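You operate a simulated robot arm through the tools that you are given. There is no shell and no other tool.

Carry out the task below with a simulated robot arm. There is one attempt and no reset: what you move stays moved.

## Task
Test the trial line's red stop button, then release it and switch off.
Fine: main switch on, Start, push the stop in, press Start once more and see the belt refuse; pull the stop out, main switch off; dial, Product, Reset and the cards stay.

It is judged by the outcome, as a careful person would: the job done as asked, and still so three seconds after it is handed in. It fails if anything else is knocked over, pushed out of place, dropped, spilled or broken.

## Robot
A 7-joint arm with a two-finger gripper, fixed in place. Base frame: the origin is at the foot of the arm, x ahead of it, y to its left, z up. Lengths are in mm, angles in degrees, forces in N, time in s.
With the tool pointing down near the work surface it reaches from about 100 to 660 mm from the base axis. Its first joint turns from -143.0 to 143.0 degrees. Payload 2.45 kg.
The TCP is the grasp point between the finger pads, 26 mm short of the fingertips. In the tool frame z runs along the fingers and y along their closing line. Largest opening 96 mm; the body of the gripper starts 69 mm behind the TCP.
Orientation is that of the tool frame in the base frame, as a unit quaternion [w, x, y, z]. With the fingers straight down and closing along the base's y, the tool's x points along the base's -x, its y along +y and its z along -z.

## Interface
- The arm moves only by the tool arm_command. Its argument "commands" is a list of rows, each a list of 7 numbers: the shift along the tool's x, y, z in units of 300 mm (1.0 is 300 mm), then the turn, a rotation vector about the tool's x, y, z in units of 120 degrees (1.0 is 120 degrees), then the closure, from 0 (fully open) to 1 (shut). In form: [[dx, dy, dz, rx, ry, rz, hand], ...]. A call has 1 to 20 rows; each row is the pose to reach, as a shift and turn from the pose commanded when the call began, along the tool's axes at that moment. A call with a number of a shift or a turn outside -1 to 1 is refused whole. Each row takes 0.2 s and may step no farther than 50 mm and 8.6 degrees from the row before; otherwise, or with a gripper value out of range, the whole call is refused. Where a pose cannot be reached the arm comes as near as it can. A force on the tool above 90 N (or 10 N above the force at the start of the call, whichever is more), or a blocked arm, ends the call early, and 0.2 s more pass. Each finger halts on what it meets, pressing with about 44 N; the grip force reading is that of the motor and also rises with nothing between the fingers. The clock runs only during rows and for 0.2 s after the last one: add rows that repeat a pose to give the fingers time. The reply holds the time, the measured pose of the TCP, the force on the tool along the base axes, the opening and the grip force, in the units named above and with some noise, with the torque about the TCP (base axes, N m) and any sound that the robot's microphone picked up.
- Cameras (640 x 400 px; columns grow to the right, rows downward): "scene" is fixed at [50.8, 498.5, 1485.9]; the picture's right is [-0.28, -0.96, 0.00], its down [-0.64, 0.19, -0.75] and it looks along [0.72, -0.21, -0.66] (base axes); focal length 359 px, centre (320, 200). "wrist" rides on the gripper at [82, 3, -98] in the tool frame; the picture's right is [-0.04, 1.00, 0.00], its down [-0.73, -0.03, -0.68] and it looks along [-0.68, -0.03, 0.73] (tool axes); focal length 256 px, centre (320, 200). There is no depth. A picture from a camera that has moved, and an enlarged one, comes with that camera's place and axes in the base frame and with its lens.
- snapshot(camera): a new picture of that camera. The clock stands still meanwhile.
- slide_trunk(by): slides the trunk up (or, below 0, down) by that many mm; the arm rides with it, the base frame stays. It gives what a move gives, with no picture.
- zoom(camera, box): a new picture of the part [left, top, right, bottom] of that camera's present view, enlarged. The clock stands still meanwhile.
- job_done(): hands the job in; it is judged then, once.

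Nothing tells you positions but the pictures and the camera data. Unless the task says otherwise, let go and move clear before handing in.

The tools are called after ">>>" by a JSON object that holds its "method" and its "body". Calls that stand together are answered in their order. arm_command: Moves the arm, as the interface text tells. Its arguments: {"type":"object","properties":{"commands":{"type":"array","items":{"type":"array","items":{"type":"number"}}}},"required":["commands"]} The other tools are called the same way: slide_trunk (by) slides the trunk up or down; snapshot (camera) takes a picture; zoom (camera, box) takes an enlarged picture of a part of a camera's view; job_done () hands the job in.

At the start:

```text
time_s: 0.0
tool_pos: [460.4, 181.7, 1165.9]
orientation: [0.0, 0.0, 1.0, 0.0]
contact_force: [0.4, 0.0, 0.6]
ft_torque: [0.0, -0.02, -0.03]
opening: 95.9
grasp_force: 0.0
trunk travel left (down, up): [-575.0, 65.0]
```

scene: 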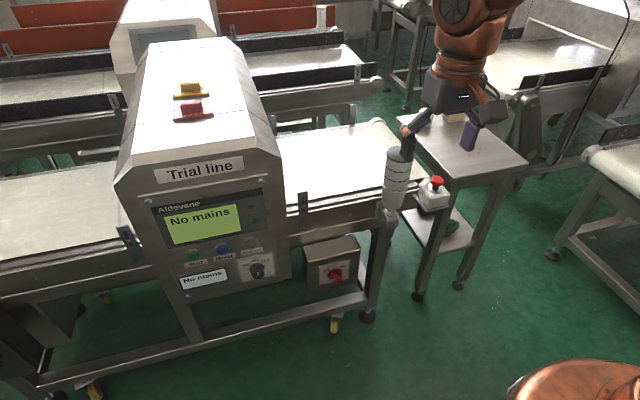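
wrist: 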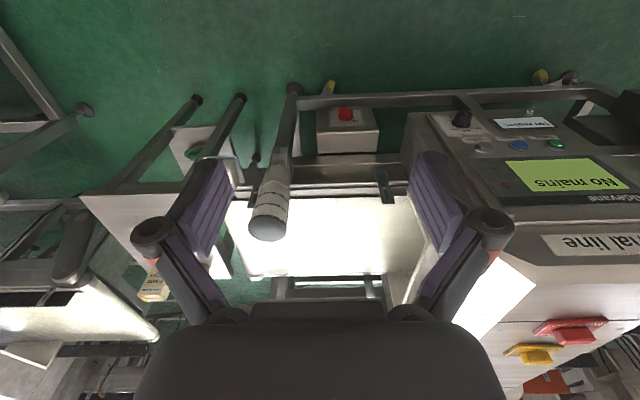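

I see a conveyor with a metal detector head labelled "Trial line", a control panel with display "No mains", a red rotary main switch on a grey box beneath, and a red mushroom stop button near the belt end. I will zoom in to read details before moving.

>>> {"method": "zoom", "body": {"camera": "scene", "box": [140, 180, 300, 300]}}

>>> {"method": "zoom", "body": {"camera": "scene", "box": [290, 220, 390, 300]}}

>>> {"method": "zoom", "body": {"camera": "scene", "box": [370, 90, 530, 250]}}

>>> {"method": "zoom", "body": {"camera": "wrist", "box": [280, 60, 640, 260]}}

>>> {"method": "zoom", "body": {"camera": "scene", "box": [400, 160, 480, 220]}}

```text
3.33 times, centred on (220, 240) of scene
camera zoom: at [50.8, 498.5, 1485.9], right [-0.28, -0.96, 0.0], down [-0.64, 0.19, -0.75], along [0.72, -0.21, -0.66], focal length 1196 px, centre (653, 67)
```

zoom: 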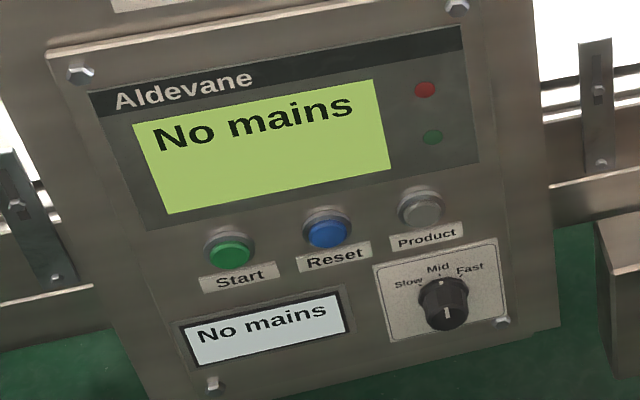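

```text
5.00 times, centred on (340, 260) of scene
camera zoom: at [50.8, 498.5, 1485.9], right [-0.28, -0.96, 0.0], down [-0.64, 0.19, -0.75], along [0.72, -0.21, -0.66], focal length 1793 px, centre (220, -100)
```

zoom: 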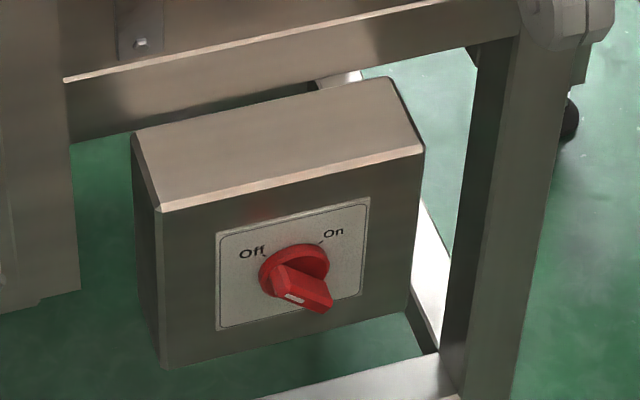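

```text
2.50 times, centred on (450, 170) of scene
camera zoom: at [50.8, 498.5, 1485.9], right [-0.28, -0.96, 0.0], down [-0.64, 0.19, -0.75], along [0.72, -0.21, -0.66], focal length 897 px, centre (-5, 275)
```

zoom: 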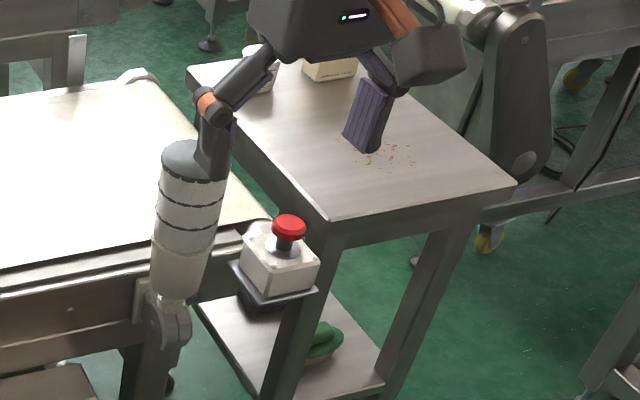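

```text
1.78 times, centred on (460, 160) of wrist
camera zoom: at [379.0, 186.0, 1265.8], right [0.04, 1.0, 0.0], down [0.73, -0.03, 0.68], along [0.68, -0.03, -0.73], focal length 455 px, centre (71, 271)
```

zoom: 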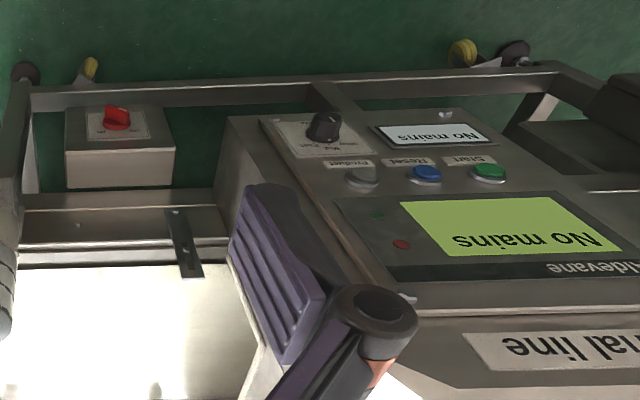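

```text
6.67 times, centred on (440, 190) of scene
camera zoom: at [50.8, 498.5, 1485.9], right [-0.28, -0.96, 0.0], down [-0.64, 0.19, -0.75], along [0.72, -0.21, -0.66], focal length 2391 px, centre (-480, 267)
```

zoom: 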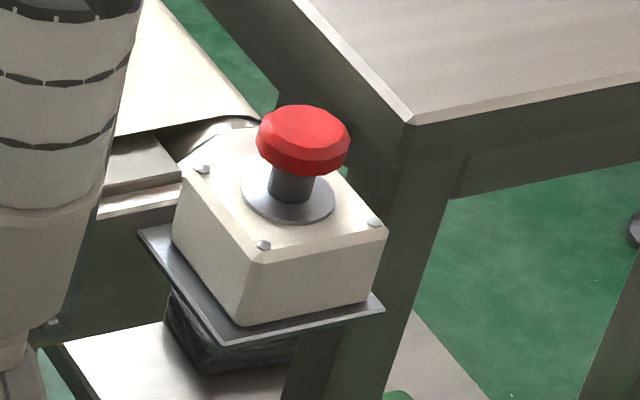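

The panel faces the arm (its normal is roughly -x). By triangulation I put Start near (657, 633, 829), the main switch near (722, 249, 525) and the stop near (780, -90, 800). I'll pull back a little and turn the gripper about its axis so the camera will sit above the fingers when the tool points forward.

>>> {"method": "arm_command", "body": {"commands": [[0.024, 0, 0, 0, 0, 0.071, 0], [0.048, 0, 0, 0, 0, 0.142, 0], [0.071, 0, 0, 0, 0, 0.213, 0], [0.095, 0, 0, 0, 0, 0.284, 0], [0.119, 0, 0, 0, 0, 0.355, 0], [0.143, 0, 0, 0, 0, 0.426, 0], [0.167, 0, 0, 0, 0, 0.497, 0], [0.19, 0, 0, 0, 0, 0.568, 0], [0.214, 0, 0, 0, 0, 0.639, 0], [0.238, 0, 0, 0, 0, 0.71, 0], [0.262, 0, 0, 0, 0, 0.78, 0], [0.286, 0, 0, 0, 0, 0.85, 0], [0.31, 0, 0, 0, 0, 0.92, 0], [0.333, 0, 0, 0, 0, 0.99, 0]]}}

```text
time_s: 3.0
tool_pos: [360.5, 183.1, 1166.7]
orientation: [-0.001, 0.861, 0.508, 0.0]
contact_force: [-0.3, -0.6, 0.2]
ft_torque: [0.01, 0.03, 0.02]
opening: 96.3
grasp_force: 0.0
trunk travel left (down, up): [-575.0, 65.0]
```

The turn went freely. I'll finish it to 180° and take pictures.

>>> {"method": "arm_command", "body": {"commands": [[0, 0, 0, 0, 0, 0.0635, 0], [0, 0, 0, 0, 0, 0.127, 0], [0, 0, 0, 0, 0, 0.1905, 0], [0, 0, 0, 0, 0, 0.254, 0], [0, 0, 0, 0, 0, 0.3175, 0], [0, 0, 0, 0, 0, 0.381, 0], [0, 0, 0, 0, 0, 0.4445, 0], [0, 0, 0, 0, 0, 0.509, 0]]}}

>>> {"method": "snapshot", "body": {"camera": "scene"}}

>>> {"method": "snapshot", "body": {"camera": "wrist"}}

```text
time_s: 4.8
tool_pos: [360.4, 180.9, 1166.3]
orientation: [-0.001, 1.0, -0.001, -0.002]
contact_force: [1.0, 0.0, -0.2]
ft_torque: [0.03, 0.0, 0.02]
opening: 96.0
grasp_force: 0.0
trunk travel left (down, up): [-575.0, 65.0]
```

```text
taken
```

scene: 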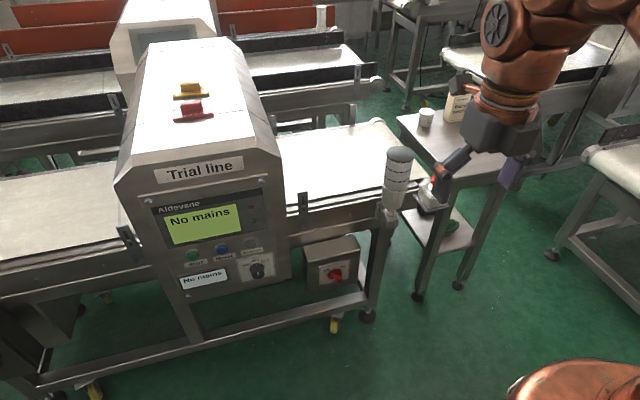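

```text
taken
camera wrist: at [443.1, 178.4, 1264.6], right [-0.04, -1.0, 0.0], down [-0.73, 0.03, 0.68], along [-0.68, 0.03, -0.73], focal length 256 px, centre (320, 200)
```

wrist: 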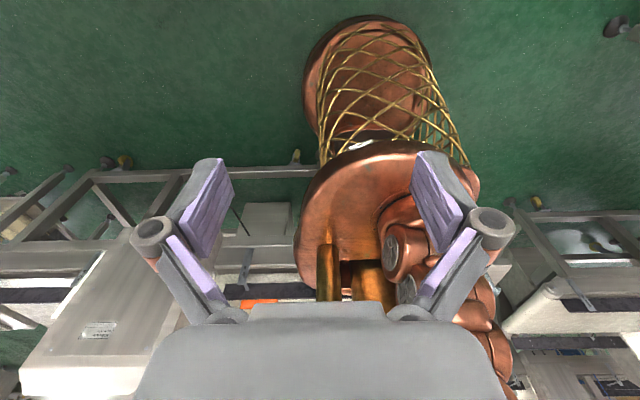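

The view is clear, and the robot is a column with the arm on it. Next I pitch the tool up to point forward (+x), moving the TCP out to about x=500.

>>> {"method": "arm_command", "body": {"commands": [[0.04, 0, 0, 0, 0.068, 0, 0], [0.08, 0, 0, 0, 0.136, 0, 0], [0.12, 0, 0, 0, 0.204, 0, 0], [0.17, 0, 0, 0, 0.272, 0, 0], [0.21, 0, 0, 0, 0.34, 0, 0], [0.25, 0, 0, 0, 0.408, 0, 0], [0.29, 0, 0, 0, 0.476, 0, 0], [0.33, 0, 0, 0, 0.544, 0, 0], [0.38, 0, 0, 0, 0.612, 0, 0], [0.42, 0, 0, 0, 0.68, 0, 0], [0.467, 0, 0, 0, 0.75, 0, 0]]}}

>>> {"method": "snapshot", "body": {"camera": "wrist"}}

>>> {"method": "snapshot", "body": {"camera": "scene"}}

```text
time_s: 6.2
tool_pos: [475.4, 88.0, 1028.9]
orientation: [0.116, 0.953, -0.075, 0.27]
contact_force: [-0.1, 0.0, 0.5]
ft_torque: [-0.06, 0.04, -0.03]
opening: 96.0
grasp_force: 0.1
trunk travel left (down, up): [-575.0, 65.0]
stopped in row 7: the arm was blocked; the commanded pose is now the measured one
```

```text
taken
camera wrist: at [495.3, 103.5, 1155.2], right [-0.24, -0.96, 0.16], down [-0.95, 0.26, 0.17], along [-0.2, -0.11, -0.97], focal length 256 px, centre (320, 200)
```

wrist: 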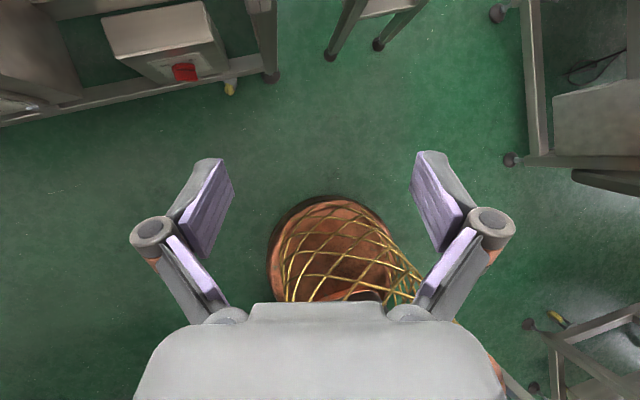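

```text
taken
```

scene: 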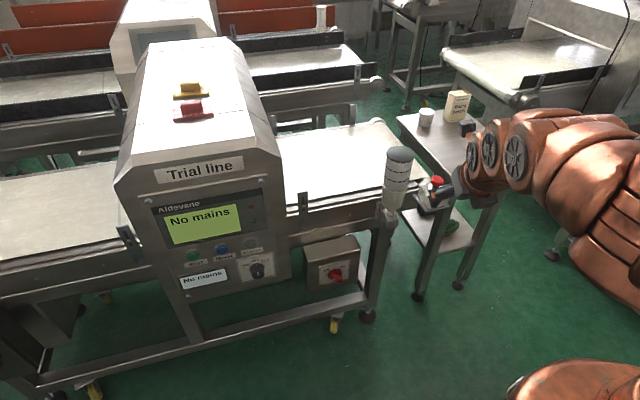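

The arm hit a joint limit because the TCP was too close in for a horizontal tool. I'll move farther out over free space, to about (650, 180, 1050), and then finish the pitch.

>>> {"method": "arm_command", "body": {"commands": [[0.101, -0.08, 0.03, 0, 0, 0, 0], [0.202, -0.161, 0.061, 0, 0, 0, 0], [0.302, -0.241, 0.091, 0, 0, 0, 0], [0.403, -0.322, 0.122, 0, 0, 0, 0], [0.504, -0.402, 0.152, 0, 0, 0, 0], [0.504, -0.402, 0.152, 0.017, 0.0604, 0.0036, 0], [0.504, -0.402, 0.152, 0.034, 0.1208, 0.0072, 0], [0.504, -0.402, 0.152, 0.051, 0.1812, 0.0108, 0], [0.504, -0.402, 0.152, 0.068, 0.2416, 0.0145, 0], [0.504, -0.402, 0.152, 0.0845, 0.302, 0.018, 0], [0.504, -0.402, 0.152, 0.1014, 0.3625, 0.0217, 0], [0.504, -0.402, 0.152, 0.1183, 0.423, 0.0253, 0], [0.504, -0.402, 0.152, 0.1352, 0.4833, 0.0289, 0]]}}

>>> {"method": "snapshot", "body": {"camera": "wrist"}}

>>> {"method": "snapshot", "body": {"camera": "scene"}}

```text
time_s: 9.0
tool_pos: [649.9, 179.6, 1055.7]
orientation: [-0.002, 0.704, 0.0, 0.71]
contact_force: [-1.0, -0.7, -0.8]
ft_torque: [-0.01, -0.01, 0.07]
opening: 96.0
grasp_force: 0.1
out of reach, approached as far as the arm can: row 1, 2, 3, 4, 5, 6, 7, 8
trunk travel left (down, up): [-575.0, 65.0]
```

```text
taken
camera wrist: at [551.6, 176.1, 1136.0], right [0.0, -1.0, -0.04], down [-0.67, 0.03, -0.74], along [0.74, 0.03, -0.67], focal length 256 px, centre (320, 200)
```

wrist: 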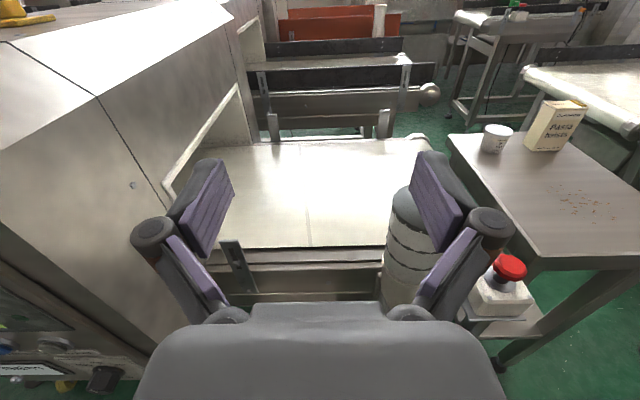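

```text
taken
```

scene: 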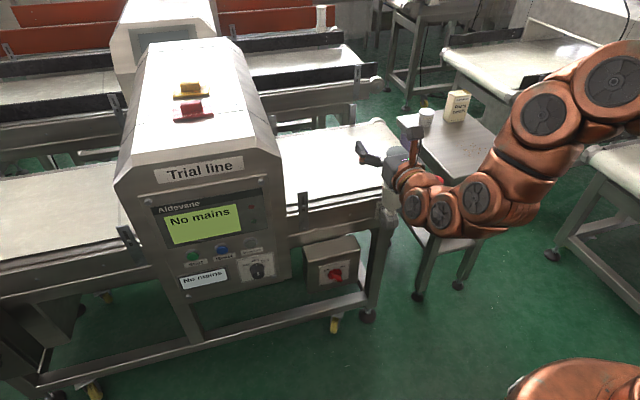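

The tool is now horizontal with the camera on top. The stop head triangulates to about (737, -55, 843), and I can see it clear of the table. For the main switch I back off to x≈580, y≈249 and slide the trunk down.

>>> {"method": "arm_command", "body": {"commands": [[0, -0.08, -0.08, 0, 0, 0, 0], [0, -0.16, -0.16, 0, 0, 0, 0], [0, -0.23, -0.233, 0, 0, 0, 0]]}}

>>> {"method": "snapshot", "body": {"camera": "scene"}}

```text
time_s: 9.8
tool_pos: [579.6, 248.2, 1054.1]
orientation: [-0.001, 0.704, 0.0, 0.71]
contact_force: [0.2, 0.5, 0.0]
ft_torque: [0.03, -0.02, 0.05]
opening: 96.0
grasp_force: 0.0
trunk travel left (down, up): [-575.0, 65.0]
```

```text
taken
```

scene: 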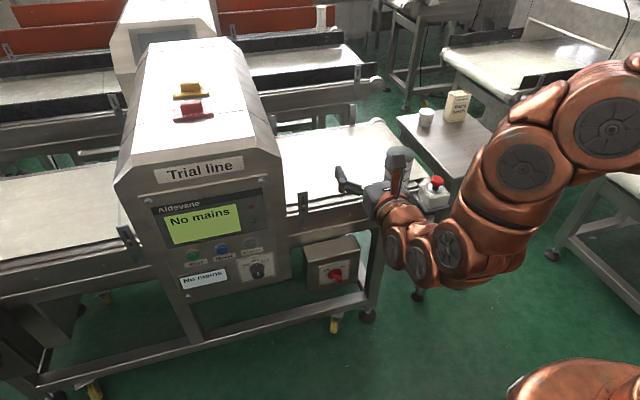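

The arm is clear of the machine at this standoff, so I lower the trunk in stages.

>>> {"method": "slide_trunk", "body": {"by": -380}}

>>> {"method": "snapshot", "body": {"camera": "scene"}}

>>> {"method": "snapshot", "body": {"camera": "wrist"}}

```text
time_s: 13.5
tool_pos: [580.2, 250.6, 673.5]
orientation: [-0.001, 0.705, 0.001, 0.709]
contact_force: [-0.7, 0.3, -0.1]
ft_torque: [0.04, 0.01, -0.01]
opening: 95.9
grasp_force: 0.1
trunk travel left (down, up): [-195.0, 445.0]
```

```text
taken
```

scene: 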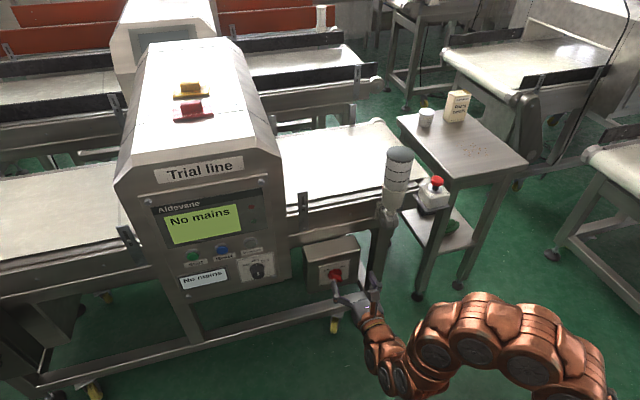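

```text
taken
camera wrist: at [481.5, 245.8, 754.6], right [0.0, -1.0, -0.04], down [-0.67, 0.03, -0.74], along [0.74, 0.03, -0.67], focal length 256 px, centre (320, 200)
```

wrist: 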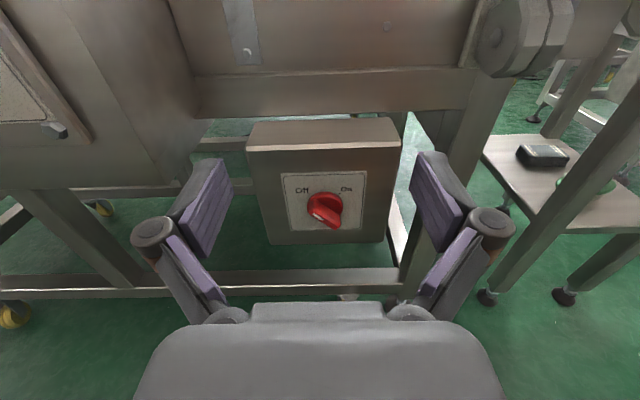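

>>> {"method": "zoom", "body": {"camera": "wrist", "box": [240, 110, 410, 250]}}

>>> {"method": "zoom", "body": {"camera": "scene", "box": [300, 230, 380, 300]}}

```text
2.86 times, centred on (325, 180) of wrist
camera zoom: at [481.5, 245.8, 754.6], right [0.0, -1.0, -0.04], down [-0.67, 0.03, -0.74], along [0.74, 0.03, -0.67], focal length 731 px, centre (306, 257)
```

zoom: 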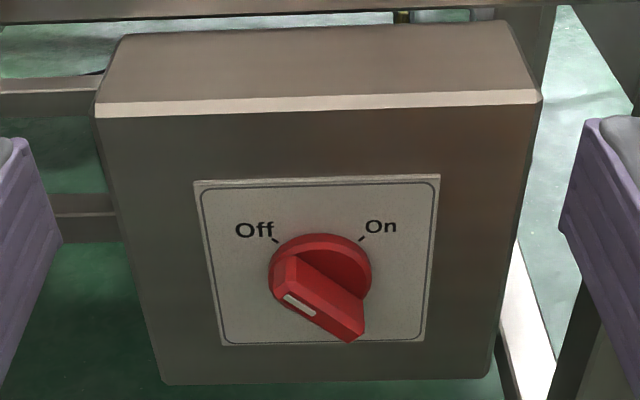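

```text
5.71 times, centred on (340, 265) of scene
camera zoom: at [50.8, 498.5, 1485.9], right [-0.28, -0.96, 0.0], down [-0.64, 0.19, -0.75], along [0.72, -0.21, -0.66], focal length 2049 px, centre (206, -171)
```

zoom: 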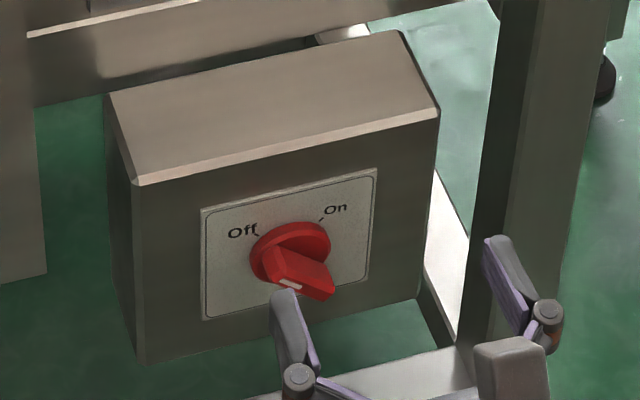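

The switch is at Off, with the lever ridge lying up-left to down-right. Its axis is near y=250, z=512 and the plate near x=739. I lower to that height for a close view.

>>> {"method": "slide_trunk", "body": {"by": -161}}

>>> {"method": "snapshot", "body": {"camera": "wrist"}}

>>> {"method": "zoom", "body": {"camera": "wrist", "box": [240, 20, 400, 140]}}

>>> {"method": "snapshot", "body": {"camera": "scene"}}

```text
time_s: 15.3
tool_pos: [579.4, 249.1, 512.5]
orientation: [-0.002, 0.705, 0.001, 0.709]
contact_force: [0.5, 0.2, -0.1]
ft_torque: [-0.04, 0.01, 0.01]
opening: 96.3
grasp_force: 0.0
trunk travel left (down, up): [-34.0, 606.0]
```

```text
taken
camera wrist: at [481.5, 245.8, 593.7], right [0.0, -1.0, -0.04], down [-0.67, 0.03, -0.74], along [0.74, 0.03, -0.67], focal length 256 px, centre (320, 200)
```

wrist: 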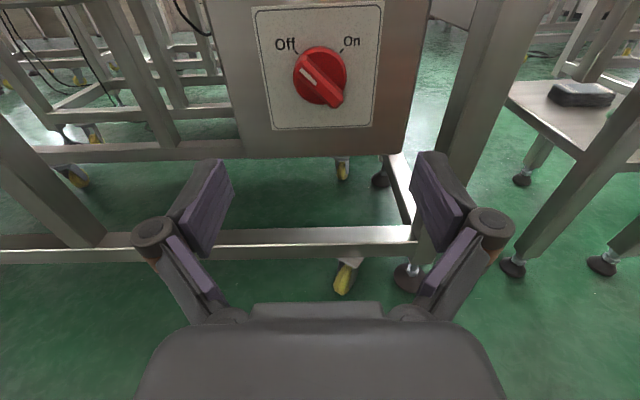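

```text
3.33 times, centred on (320, 80) of wrist
camera zoom: at [481.5, 245.8, 593.7], right [0.0, -1.0, -0.04], down [-0.67, 0.03, -0.74], along [0.74, 0.03, -0.67], focal length 853 px, centre (320, 600)
```

zoom: 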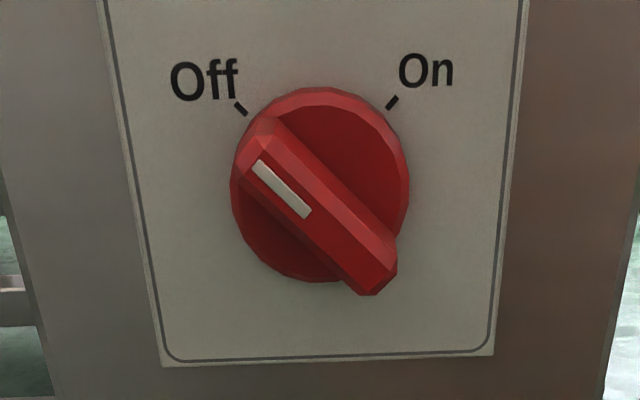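

```text
taken
```

scene: 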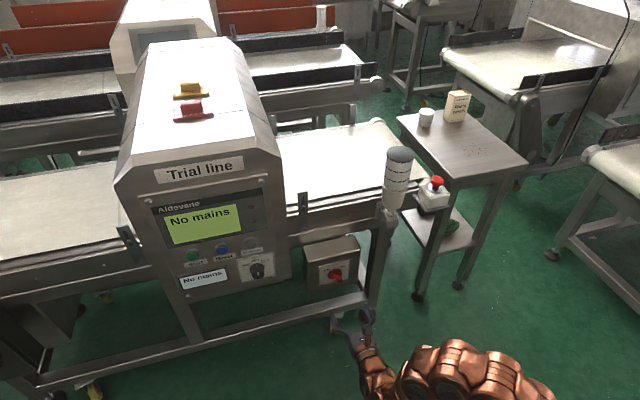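

The refined switch estimate is axis y≈249, z≈521, plate x≈731, with the ridge protruding to about x=704. I roll the gripper −45° so the fingers straddle the ridge, then check before going in.

>>> {"method": "arm_command", "body": {"commands": [[0.028, 0, 0.03, 0, 0, -0.063, 0.1], [0.028, 0, 0.06, 0, 0, -0.125, 0.2], [0.028, 0, 0.09, 0, 0, -0.188, 0.3], [0.028, 0, 0.12, 0, 0, -0.25, 0.35], [0.028, 0, 0.15, 0, 0, -0.313, 0.35], [0.028, 0, 0.18, 0, 0, -0.375, 0.35]]}}

>>> {"method": "snapshot", "body": {"camera": "wrist"}}

>>> {"method": "snapshot", "body": {"camera": "scene"}}

```text
time_s: 16.7
tool_pos: [634.2, 249.4, 521.8]
orientation: [0.271, 0.65, 0.272, 0.656]
contact_force: [0.0, 0.3, 0.6]
ft_torque: [0.02, -0.01, -0.04]
opening: 62.5
grasp_force: 0.0
trunk travel left (down, up): [-34.0, 606.0]
```

```text
taken
camera wrist: at [535.5, 304.9, 581.2], right [0.0, -0.73, 0.68], down [-0.67, -0.5, -0.54], along [0.74, -0.46, -0.49], focal length 256 px, centre (320, 200)
```

wrist: 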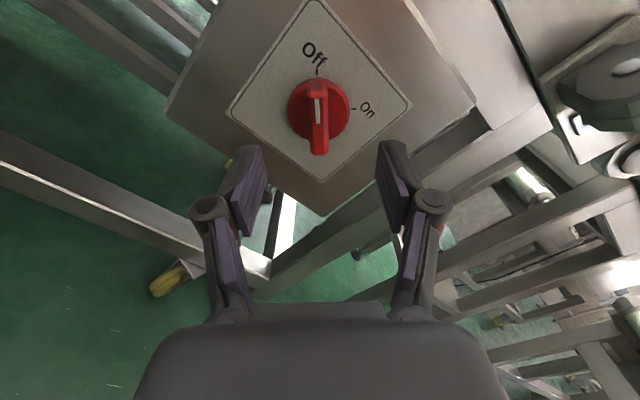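

```text
taken
```

scene: 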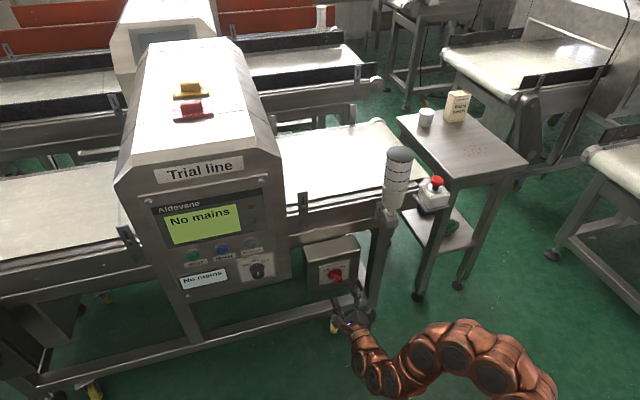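

The ridge is centred between the fingers and aligned. I move in about 58 mm so the tips stop just short of the disc.

>>> {"method": "arm_command", "body": {"commands": [[0, 0, 0.07, 0, 0, 0, 0.35], [0, 0, 0.14, 0, 0, 0, 0.35], [0, 0, 0.193, 0, 0, 0, 0.35]]}}

>>> {"method": "snapshot", "body": {"camera": "wrist"}}

>>> {"method": "zoom", "body": {"camera": "scene", "box": [300, 230, 380, 300]}}

```text
time_s: 17.5
tool_pos: [692.0, 249.5, 522.1]
orientation: [0.27, 0.651, 0.271, 0.656]
contact_force: [0.5, 0.1, 0.1]
ft_torque: [-0.02, 0.02, -0.02]
opening: 62.4
grasp_force: 0.0
trunk travel left (down, up): [-34.0, 606.0]
```

```text
taken
camera wrist: at [593.3, 305.1, 581.2], right [0.0, -0.74, 0.68], down [-0.67, -0.5, -0.54], along [0.74, -0.46, -0.49], focal length 256 px, centre (320, 200)
```

wrist: 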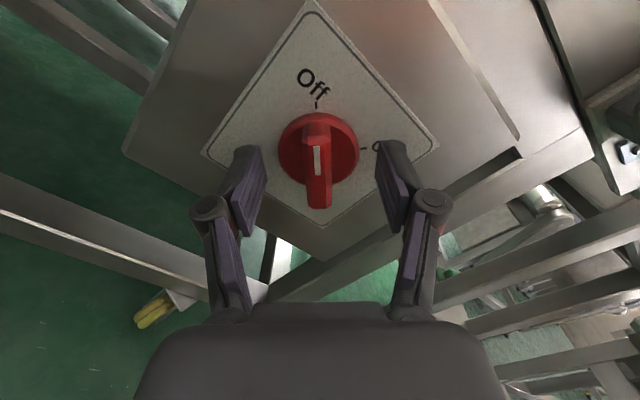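

```text
5.71 times, centred on (340, 265) of scene
camera zoom: at [50.8, 498.5, 1485.9], right [-0.28, -0.96, 0.0], down [-0.64, 0.19, -0.75], along [0.72, -0.21, -0.66], focal length 2049 px, centre (206, -171)
```

zoom: 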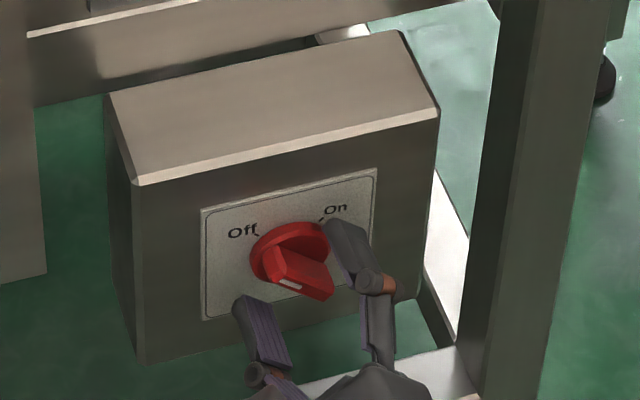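

The fingers straddle the ridge without contact. I go 3 mm deeper and close.

>>> {"method": "arm_command", "body": {"commands": [[0, 0, 0.012, 0, 0, 0, 0.35], [0, 0, 0.012, 0, 0, 0, 0.6], [0, 0, 0.012, 0, 0, 0, 0.8], [0, 0, 0.012, 0, 0, 0, 1], [0, 0, 0.012, 0, 0, 0, 1], [0, 0, 0.012, 0, 0, 0, 1], [0, 0, 0.012, 0, 0, 0, 1]]}}

>>> {"method": "snapshot", "body": {"camera": "wrist"}}

```text
time_s: 18.8
tool_pos: [692.8, 252.2, 521.7]
orientation: [0.268, 0.651, 0.273, 0.656]
contact_force: [-78.3, -12.9, 11.5]
ft_torque: [-0.03, 0.14, -0.98]
opening: 14.1
grasp_force: 40.5
trunk travel left (down, up): [-34.0, 606.0]
stopped in row 6: the force on the tool passed its limit at 114 N (the readings are from after the stop); the commanded pose is now the measured one
```

```text
taken
camera wrist: at [594.5, 306.4, 581.9], right [0.0, -0.74, 0.68], down [-0.67, -0.5, -0.54], along [0.74, -0.45, -0.5], focal length 256 px, centre (320, 200)
```

wrist: 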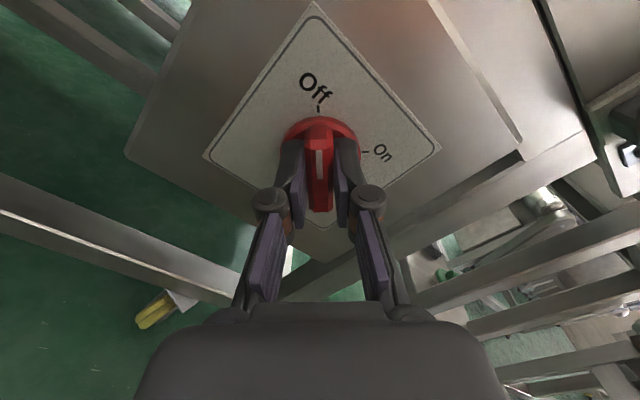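

The ridge is gripped (14 mm), but the tips press on the disc at about 80 N. I ease back 2 mm while still holding.

>>> {"method": "arm_command", "body": {"commands": [[0, 0, -0.007, 0, 0, 0, 1], [0, 0, -0.007, 0, 0, 0, 1]]}}

```text
time_s: 19.4
tool_pos: [692.4, 251.8, 521.6]
orientation: [0.269, 0.65, 0.272, 0.657]
contact_force: [-17.5, 7.9, 8.7]
ft_torque: [0.04, -0.44, 0.39]
opening: 14.0
grasp_force: 40.3
trunk travel left (down, up): [-34.0, 606.0]
```

The load has eased. Now I turn it +90° clockwise to On.

>>> {"method": "arm_command", "body": {"commands": [[0, 0, 0, 0, 0, 0.0625, 1], [0, 0, 0, 0, 0, 0.125, 1], [0, 0, 0, 0, 0, 0.1875, 1], [0, 0, 0, 0, 0, 0.25, 1], [0, 0, 0, 0, 0, 0.3125, 1], [0, 0, 0, 0, 0, 0.375, 1], [0, 0, 0, 0, 0, 0.4375, 1], [0, 0, 0, 0, 0, 0.5, 1], [0, 0, 0, 0, 0, 0.5625, 1], [0, 0, 0, 0, 0, 0.625, 1], [0, 0, 0, 0, 0, 0.6875, 1], [0, 0, 0, 0, 0, 0.75, 1]]}}

>>> {"method": "snapshot", "body": {"camera": "wrist"}}

>>> {"method": "snapshot", "body": {"camera": "scene"}}

```text
time_s: 22.0
tool_pos: [692.0, 248.4, 521.0]
orientation: [-0.273, 0.652, -0.27, 0.654]
contact_force: [-23.3, -19.8, 25.3]
ft_torque: [-0.21, -0.7, -0.77]
opening: 13.7
grasp_force: 40.3
trunk travel left (down, up): [-34.0, 606.0]
```

```text
taken
camera wrist: at [594.9, 188.2, 576.4], right [0.0, -0.68, -0.74], down [-0.68, 0.54, -0.5], along [0.74, 0.5, -0.46], focal length 256 px, centre (320, 200)
```

wrist: 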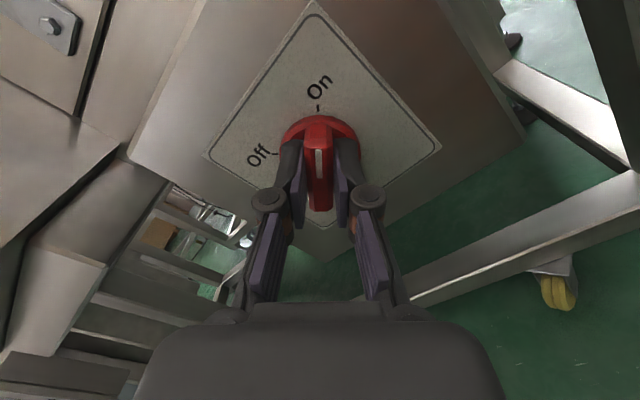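

```text
taken
```

scene: 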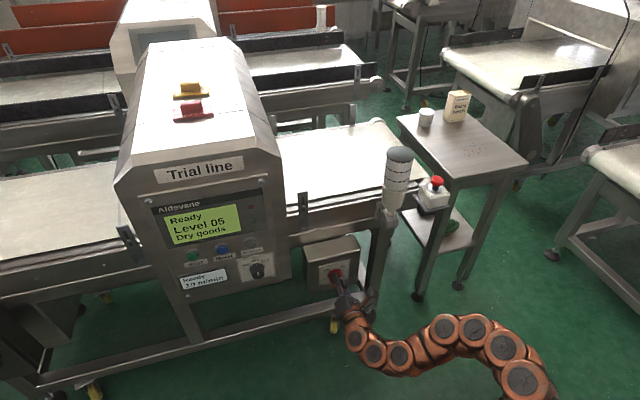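

The mains is on; the display reads "Ready / Level 05 / Dry goods". I release, back off straight and roll back level.

>>> {"method": "arm_command", "body": {"commands": [[0, 0, 0, 0, 0, 0, 0.6], [0, 0, 0, 0, 0, 0, 0.4], [0, 0, 0, 0, 0, 0, 0.4], [0, 0, 0, 0, 0, 0, 0.4], [0, 0, -0.12, 0, 0, 0, 0.4], [0, 0, -0.24, 0, 0, 0, 0.4], [0, 0, -0.36, 0, 0, 0, 0.4], [0, 0, -0.36, 0, 0, -0.0625, 0.5], [0, 0, -0.36, 0, 0, -0.125, 0.6], [0, 0, -0.36, 0, 0, -0.1875, 0.8], [0, 0, -0.36, 0, 0, -0.25, 1], [0, 0, -0.36, 0, 0, -0.3125, 1], [0, 0, -0.36, 0, 0, -0.375, 1]]}}

>>> {"method": "zoom", "body": {"camera": "scene", "box": [140, 180, 300, 300]}}

>>> {"method": "zoom", "body": {"camera": "scene", "box": [300, 230, 380, 300]}}

```text
time_s: 24.8
tool_pos: [585.2, 248.8, 519.0]
orientation: [-0.001, 0.706, 0.002, 0.708]
contact_force: [0.0, 0.1, -0.1]
ft_torque: [-0.02, 0.0, -0.01]
opening: 0.3
grasp_force: 28.4
out of reach, approached as far as the arm can: row 7, 8, 9, 10, 11
trunk travel left (down, up): [-34.0, 606.0]
```

```text
3.33 times, centred on (220, 240) of scene
camera zoom: at [50.8, 498.5, 1485.9], right [-0.28, -0.96, 0.0], down [-0.64, 0.19, -0.75], along [0.72, -0.21, -0.66], focal length 1196 px, centre (653, 67)
```

zoom: 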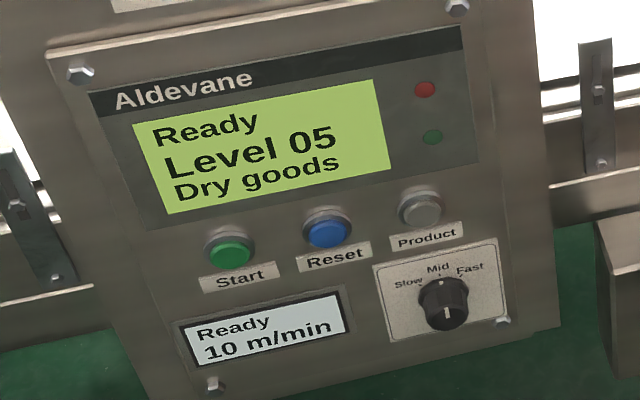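

```text
5.71 times, centred on (340, 265) of scene
camera zoom: at [50.8, 498.5, 1485.9], right [-0.28, -0.96, 0.0], down [-0.64, 0.19, -0.75], along [0.72, -0.21, -0.66], focal length 2049 px, centre (206, -171)
```

zoom: 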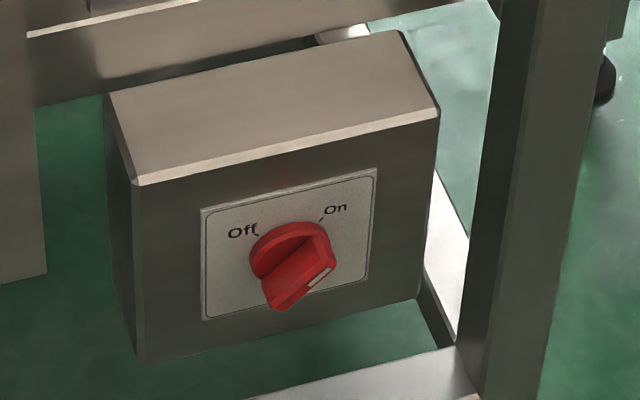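

The switch is on and the machine is ready. I raise the trunk about 310 mm to Start height, then move left in front of the panel with a standoff.

>>> {"method": "slide_trunk", "body": {"by": 312}}

>>> {"method": "snapshot", "body": {"camera": "wrist"}}

>>> {"method": "snapshot", "body": {"camera": "scene"}}

```text
time_s: 27.9
tool_pos: [583.8, 250.1, 831.7]
orientation: [-0.002, 0.706, 0.002, 0.709]
contact_force: [0.3, -0.4, 0.3]
ft_torque: [0.02, -0.01, 0.01]
opening: 0.3
grasp_force: 28.5
trunk travel left (down, up): [-346.0, 294.0]
```

```text
taken
camera wrist: at [486.5, 246.1, 913.3], right [0.01, -1.0, -0.04], down [-0.68, 0.03, -0.74], along [0.74, 0.03, -0.68], focal length 256 px, centre (320, 200)
```

wrist: 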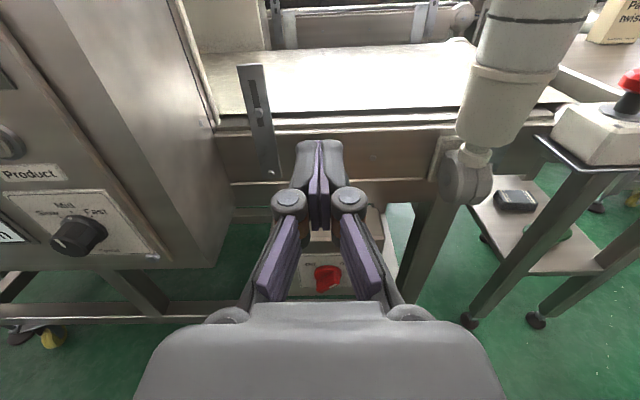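

```text
taken
```

scene: 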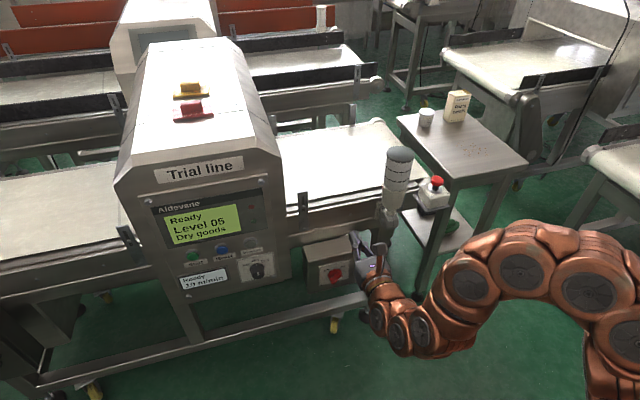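

I move left along the panel at about x=550 with fingers closed.

>>> {"method": "arm_command", "body": {"commands": [[0, -0.12, -0.05, 0, 0, 0, 1], [0, -0.25, -0.1, 0, 0, 0, 1], [0, -0.4, -0.11, 0, 0, 0, 1], [0, -0.55, -0.11, 0, 0, 0, 1], [0, -0.7, -0.11, 0, 0, 0, 1], [0, -0.85, -0.11, 0, 0, 0, 1], [0, -1.0, -0.11, 0, 0, 0, 1]]}}

>>> {"method": "snapshot", "body": {"camera": "wrist"}}

>>> {"method": "snapshot", "body": {"camera": "scene"}}

```text
time_s: 29.5
tool_pos: [551.3, 549.3, 832.7]
orientation: [-0.004, 0.705, 0.002, 0.709]
contact_force: [0.0, -0.4, 0.8]
ft_torque: [0.0, 0.0, 0.07]
opening: 0.0
grasp_force: 28.5
trunk travel left (down, up): [-346.0, 294.0]
```

```text
taken
camera wrist: at [452.5, 545.9, 913.7], right [0.01, -1.0, -0.04], down [-0.68, 0.03, -0.74], along [0.74, 0.03, -0.68], focal length 256 px, centre (320, 200)
```

wrist: 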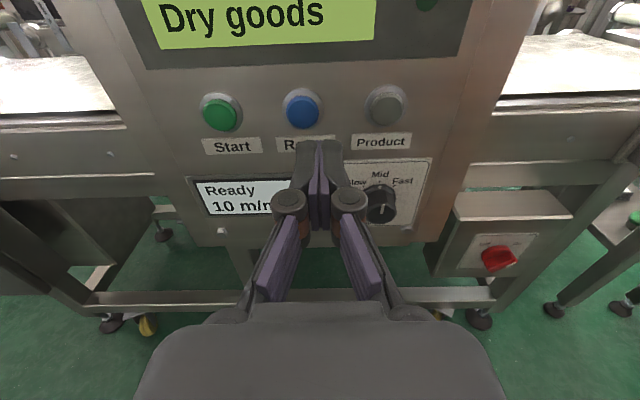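

```text
taken
```

scene: 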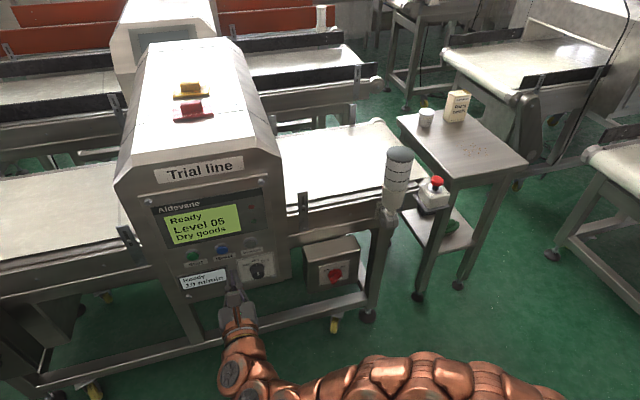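

Start triangulates to about (654, 632, 829). I line the closed fingertips up with it and look again.

>>> {"method": "arm_command", "body": {"commands": [[-0.006, -0.14, 0.05, 0, 0, 0, 1], [-0.012, -0.277, 0.1, 0, 0, 0, 1], [-0.012, -0.277, 0.15, 0, 0, 0, 1]]}}

>>> {"method": "snapshot", "body": {"camera": "wrist"}}

>>> {"method": "zoom", "body": {"camera": "wrist", "box": [220, 60, 420, 220]}}

>>> {"method": "zoom", "body": {"camera": "scene", "box": [140, 180, 300, 300]}}

```text
time_s: 30.3
tool_pos: [594.3, 634.5, 828.6]
orientation: [-0.003, 0.706, 0.002, 0.709]
contact_force: [0.4, 0.1, -0.4]
ft_torque: [-0.03, 0.02, -0.01]
opening: 0.0
grasp_force: 28.0
trunk travel left (down, up): [-346.0, 294.0]
```

```text
taken
camera wrist: at [496.1, 630.3, 909.9], right [0.01, -1.0, -0.04], down [-0.68, 0.02, -0.74], along [0.74, 0.03, -0.68], focal length 256 px, centre (320, 200)
```

wrist: 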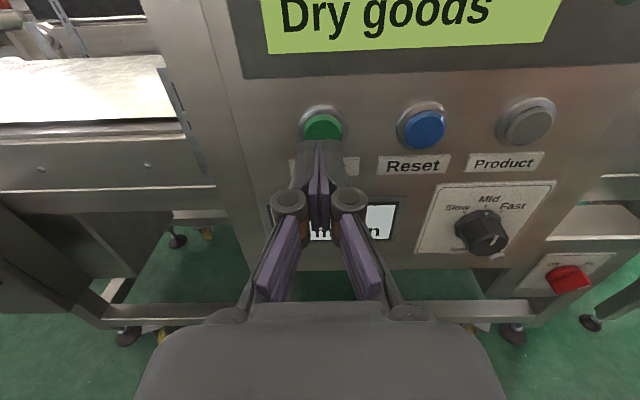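

```text
2.50 times, centred on (320, 140) of wrist
camera zoom: at [496.1, 630.3, 909.9], right [0.01, -1.0, -0.04], down [-0.68, 0.02, -0.74], along [0.74, 0.03, -0.68], focal length 640 px, centre (320, 350)
```

zoom: 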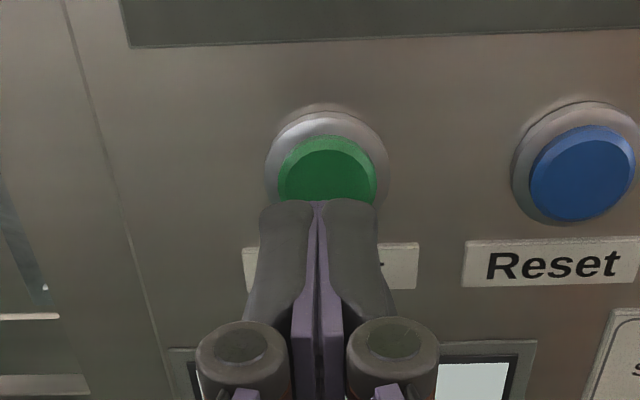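

```text
3.33 times, centred on (220, 240) of scene
camera zoom: at [50.8, 498.5, 1485.9], right [-0.28, -0.96, 0.0], down [-0.64, 0.19, -0.75], along [0.72, -0.21, -0.66], focal length 1196 px, centre (653, 67)
```

zoom: 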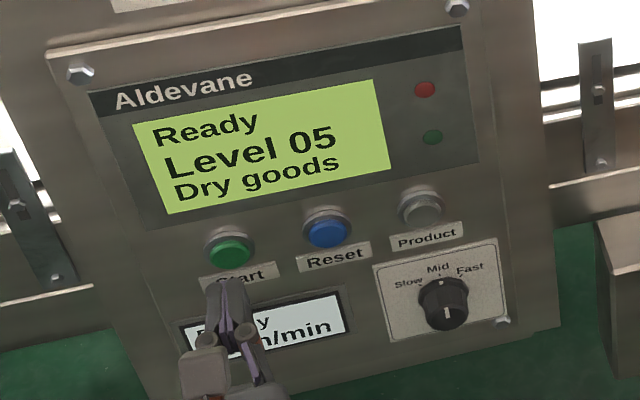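

The tips are nearly on Start; it sits about 3 mm lower and 1 mm right of the finger axis. I correct and approach to just short of it.

>>> {"method": "arm_command", "body": {"commands": [[-0.01, 0.005, 0.03, 0, 0, 0, 1], [-0.01, 0.005, 0.06, 0, 0, 0, 1], [-0.01, 0.005, 0.08, 0, 0, 0, 1]]}}

>>> {"method": "zoom", "body": {"camera": "wrist", "box": [220, 60, 420, 220]}}

>>> {"method": "zoom", "body": {"camera": "scene", "box": [160, 220, 240, 280]}}

```text
time_s: 31.1
tool_pos: [619.3, 631.9, 825.5]
orientation: [-0.002, 0.706, 0.002, 0.709]
contact_force: [0.1, 0.3, 0.5]
ft_torque: [0.03, -0.01, 0.01]
opening: 0.0
grasp_force: 28.6
trunk travel left (down, up): [-346.0, 294.0]
```

```text
2.50 times, centred on (320, 140) of wrist
camera zoom: at [520.7, 627.9, 906.7], right [0.01, -1.0, -0.04], down [-0.68, 0.03, -0.74], along [0.74, 0.03, -0.68], focal length 640 px, centre (320, 350)
```

zoom: 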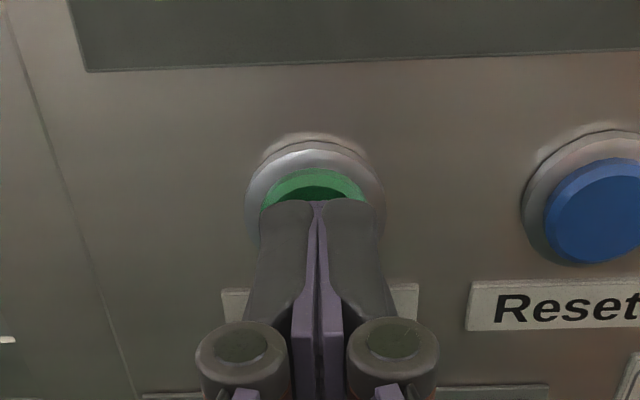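

```text
6.67 times, centred on (200, 250) of scene
camera zoom: at [50.8, 498.5, 1485.9], right [-0.28, -0.96, 0.0], down [-0.64, 0.19, -0.75], along [0.72, -0.21, -0.66], focal length 2391 px, centre (1120, -133)
```

zoom: 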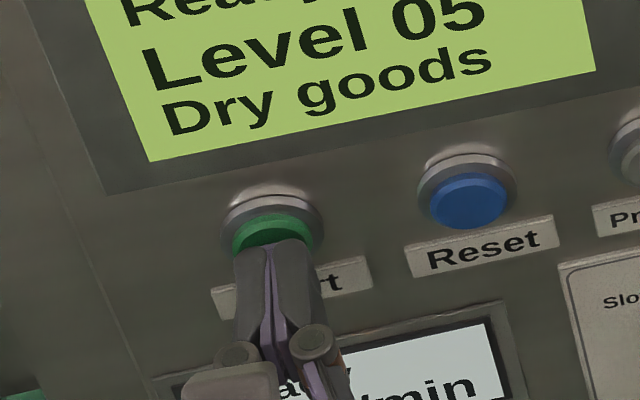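

The fingertips are centred on Start with a small gap. I press forward in small steps.

>>> {"method": "arm_command", "body": {"commands": [[0, -0.004, 0.007, 0, 0, 0, 1], [0, -0.004, 0.014, 0, 0, 0, 1], [0, -0.004, 0.02, 0, 0, 0, 1]]}}

```text
time_s: 31.9
tool_pos: [624.0, 633.0, 824.3]
orientation: [-0.002, 0.706, 0.002, 0.708]
contact_force: [-0.1, -0.3, -0.6]
ft_torque: [-0.01, -0.02, 0.02]
opening: 0.0
grasp_force: 28.7
trunk travel left (down, up): [-346.0, 294.0]
```

>>> {"method": "arm_command", "body": {"commands": [[0, 0, 0.007, 0, 0, 0, 1], [0, 0, 0.014, 0, 0, 0, 1]]}}

```text
time_s: 32.5
tool_pos: [628.3, 634.3, 824.5]
orientation: [-0.003, 0.706, 0.003, 0.708]
contact_force: [-2.0, -1.2, 0.3]
ft_torque: [0.0, 0.02, 0.01]
opening: 5.9
grasp_force: 28.4
trunk travel left (down, up): [-346.0, 294.0]
heard: click
```

I heard a click. I check the display before doing anything else.

>>> {"method": "snapshot", "body": {"camera": "scene"}}

>>> {"method": "zoom", "body": {"camera": "scene", "box": [140, 180, 300, 300]}}

>>> {"method": "zoom", "body": {"camera": "wrist", "box": [220, 60, 420, 220]}}

```text
taken
```

scene: 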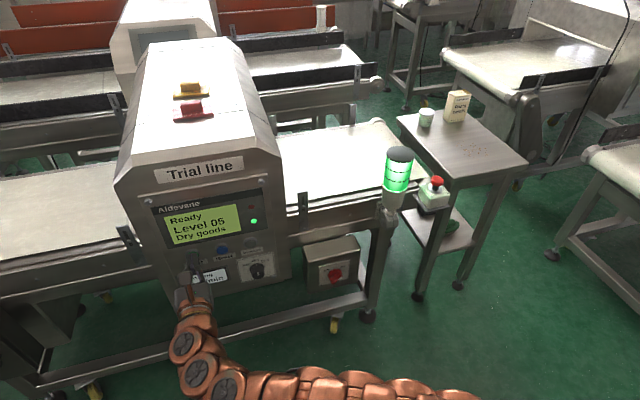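

```text
3.33 times, centred on (220, 240) of scene
camera zoom: at [50.8, 498.5, 1485.9], right [-0.28, -0.96, 0.0], down [-0.64, 0.19, -0.75], along [0.72, -0.21, -0.66], focal length 1196 px, centre (653, 67)
```

zoom: 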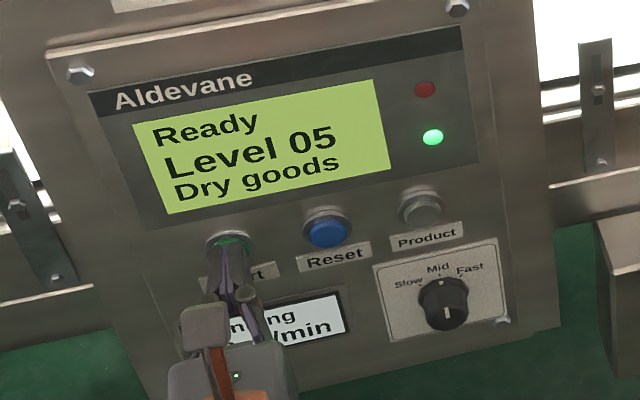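

```text
2.50 times, centred on (320, 140) of wrist
camera zoom: at [530.4, 629.9, 907.1], right [0.01, -1.0, -0.04], down [-0.68, 0.03, -0.74], along [0.74, 0.03, -0.68], focal length 640 px, centre (320, 350)
```

zoom: 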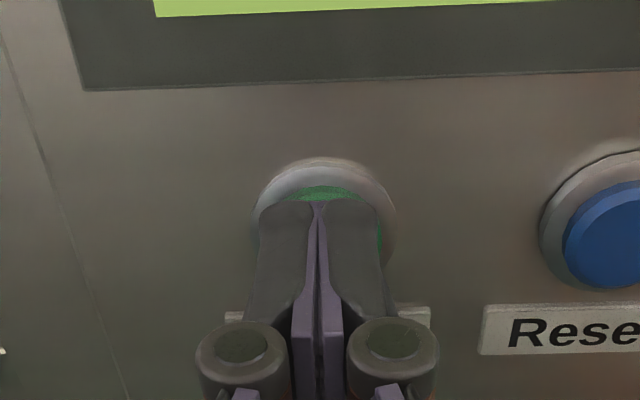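

The belt is running: green light on panel and beacon. I back off from Start, rise to about z=905 and move right toward the stop with a standoff.

>>> {"method": "arm_command", "body": {"commands": [[0, 0, -0.03, 0, 0, 0, 1], [0, 0, -0.13, 0, 0, 0, 1], [0, 0, -0.25, 0, 0, 0, 1], [0.06, 0.12, -0.25, 0, 0, 0, 1], [0.12, 0.25, -0.25, 0, 0, 0, 1], [0.18, 0.39, -0.25, 0, 0, 0, 1], [0.23, 0.54, -0.25, 0, 0, 0, 1], [0.27, 0.69, -0.25, 0, 0, 0, 1], [0.27, 0.84, -0.22, 0, 0, 0, 1], [0.27, 0.99, -0.18, 0, 0, 0, 1]]}}

>>> {"method": "snapshot", "body": {"camera": "scene"}}

```text
time_s: 34.7
tool_pos: [575.9, 335.9, 908.2]
orientation: [-0.003, 0.705, 0.002, 0.709]
contact_force: [0.0, -0.7, 0.4]
ft_torque: [-0.03, 0.04, -0.02]
opening: 0.3
grasp_force: 28.9
trunk travel left (down, up): [-346.0, 294.0]
```

```text
taken
```

scene: 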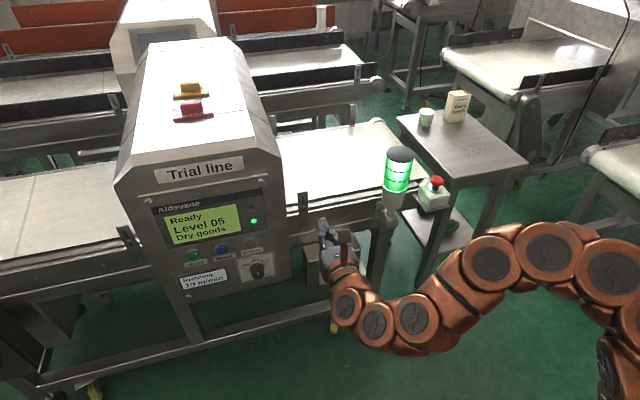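

The line is running. I continue right at x≈650 (beacon front is near x≈785) and end near y=-55.

>>> {"method": "arm_command", "body": {"commands": [[0, 0.1, 0.09, 0, 0, 0, 1], [0, 0.22, 0.18, 0, 0, 0, 1], [0, 0.36, 0.23, 0, 0, 0, 1], [0, 0.51, 0.25, 0, 0, 0, 1], [0, 0.66, 0.25, 0, 0, 0, 1], [0, 0.81, 0.25, 0, 0, 0, 1], [0, 0.96, 0.25, 0, 0, 0, 1]]}}

>>> {"method": "arm_command", "body": {"commands": [[0, 0.14, 0, 0, 0, 0, 1], [0, 0.28, 0, 0, 0, 0, 1], [0, 0.34, 0, 0, 0, 0, 1]]}}

>>> {"method": "snapshot", "body": {"camera": "wrist"}}

>>> {"method": "snapshot", "body": {"camera": "scene"}}

```text
time_s: 36.3
tool_pos: [665.3, 49.6, 910.6]
orientation: [-0.005, 0.707, -0.004, 0.707]
contact_force: [-0.6, 1.1, -0.2]
ft_torque: [-0.01, 0.03, -0.09]
opening: 0.0
grasp_force: 29.0
out of reach, approached as far as the arm can: row 6, 7
trunk travel left (down, up): [-346.0, 294.0]
```

```text
time_s: 37.1
tool_pos: [666.5, -52.4, 909.6]
orientation: [-0.002, 0.706, 0.002, 0.709]
contact_force: [0.0, 0.4, -0.3]
ft_torque: [0.02, -0.02, -0.03]
opening: 0.0
grasp_force: 28.7
out of reach, approached as far as the arm can: row 1
trunk travel left (down, up): [-346.0, 294.0]
```

```text
taken
camera wrist: at [566.8, -56.1, 992.0], right [0.01, -1.0, -0.04], down [-0.68, 0.03, -0.74], along [0.74, 0.03, -0.68], focal length 256 px, centre (320, 200)
```

wrist: 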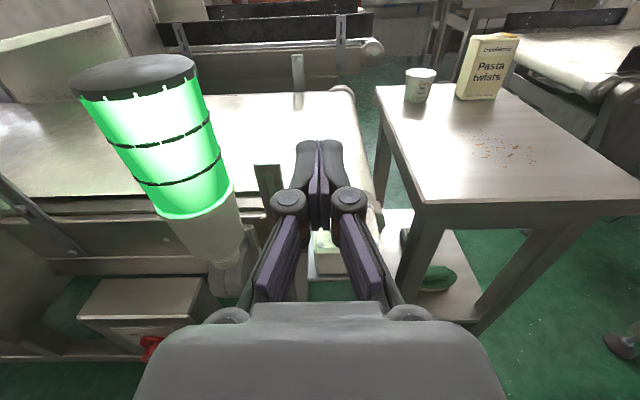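

```text
taken
```

scene: 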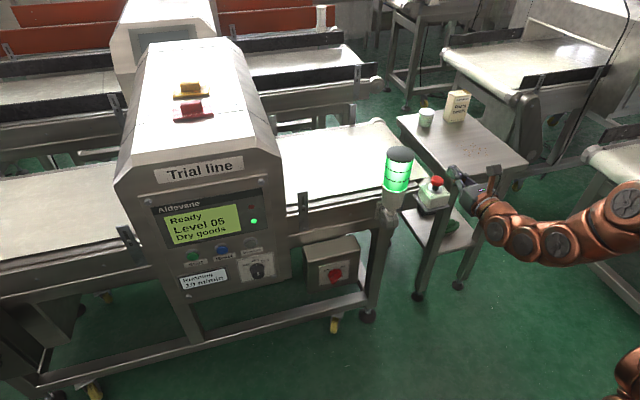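

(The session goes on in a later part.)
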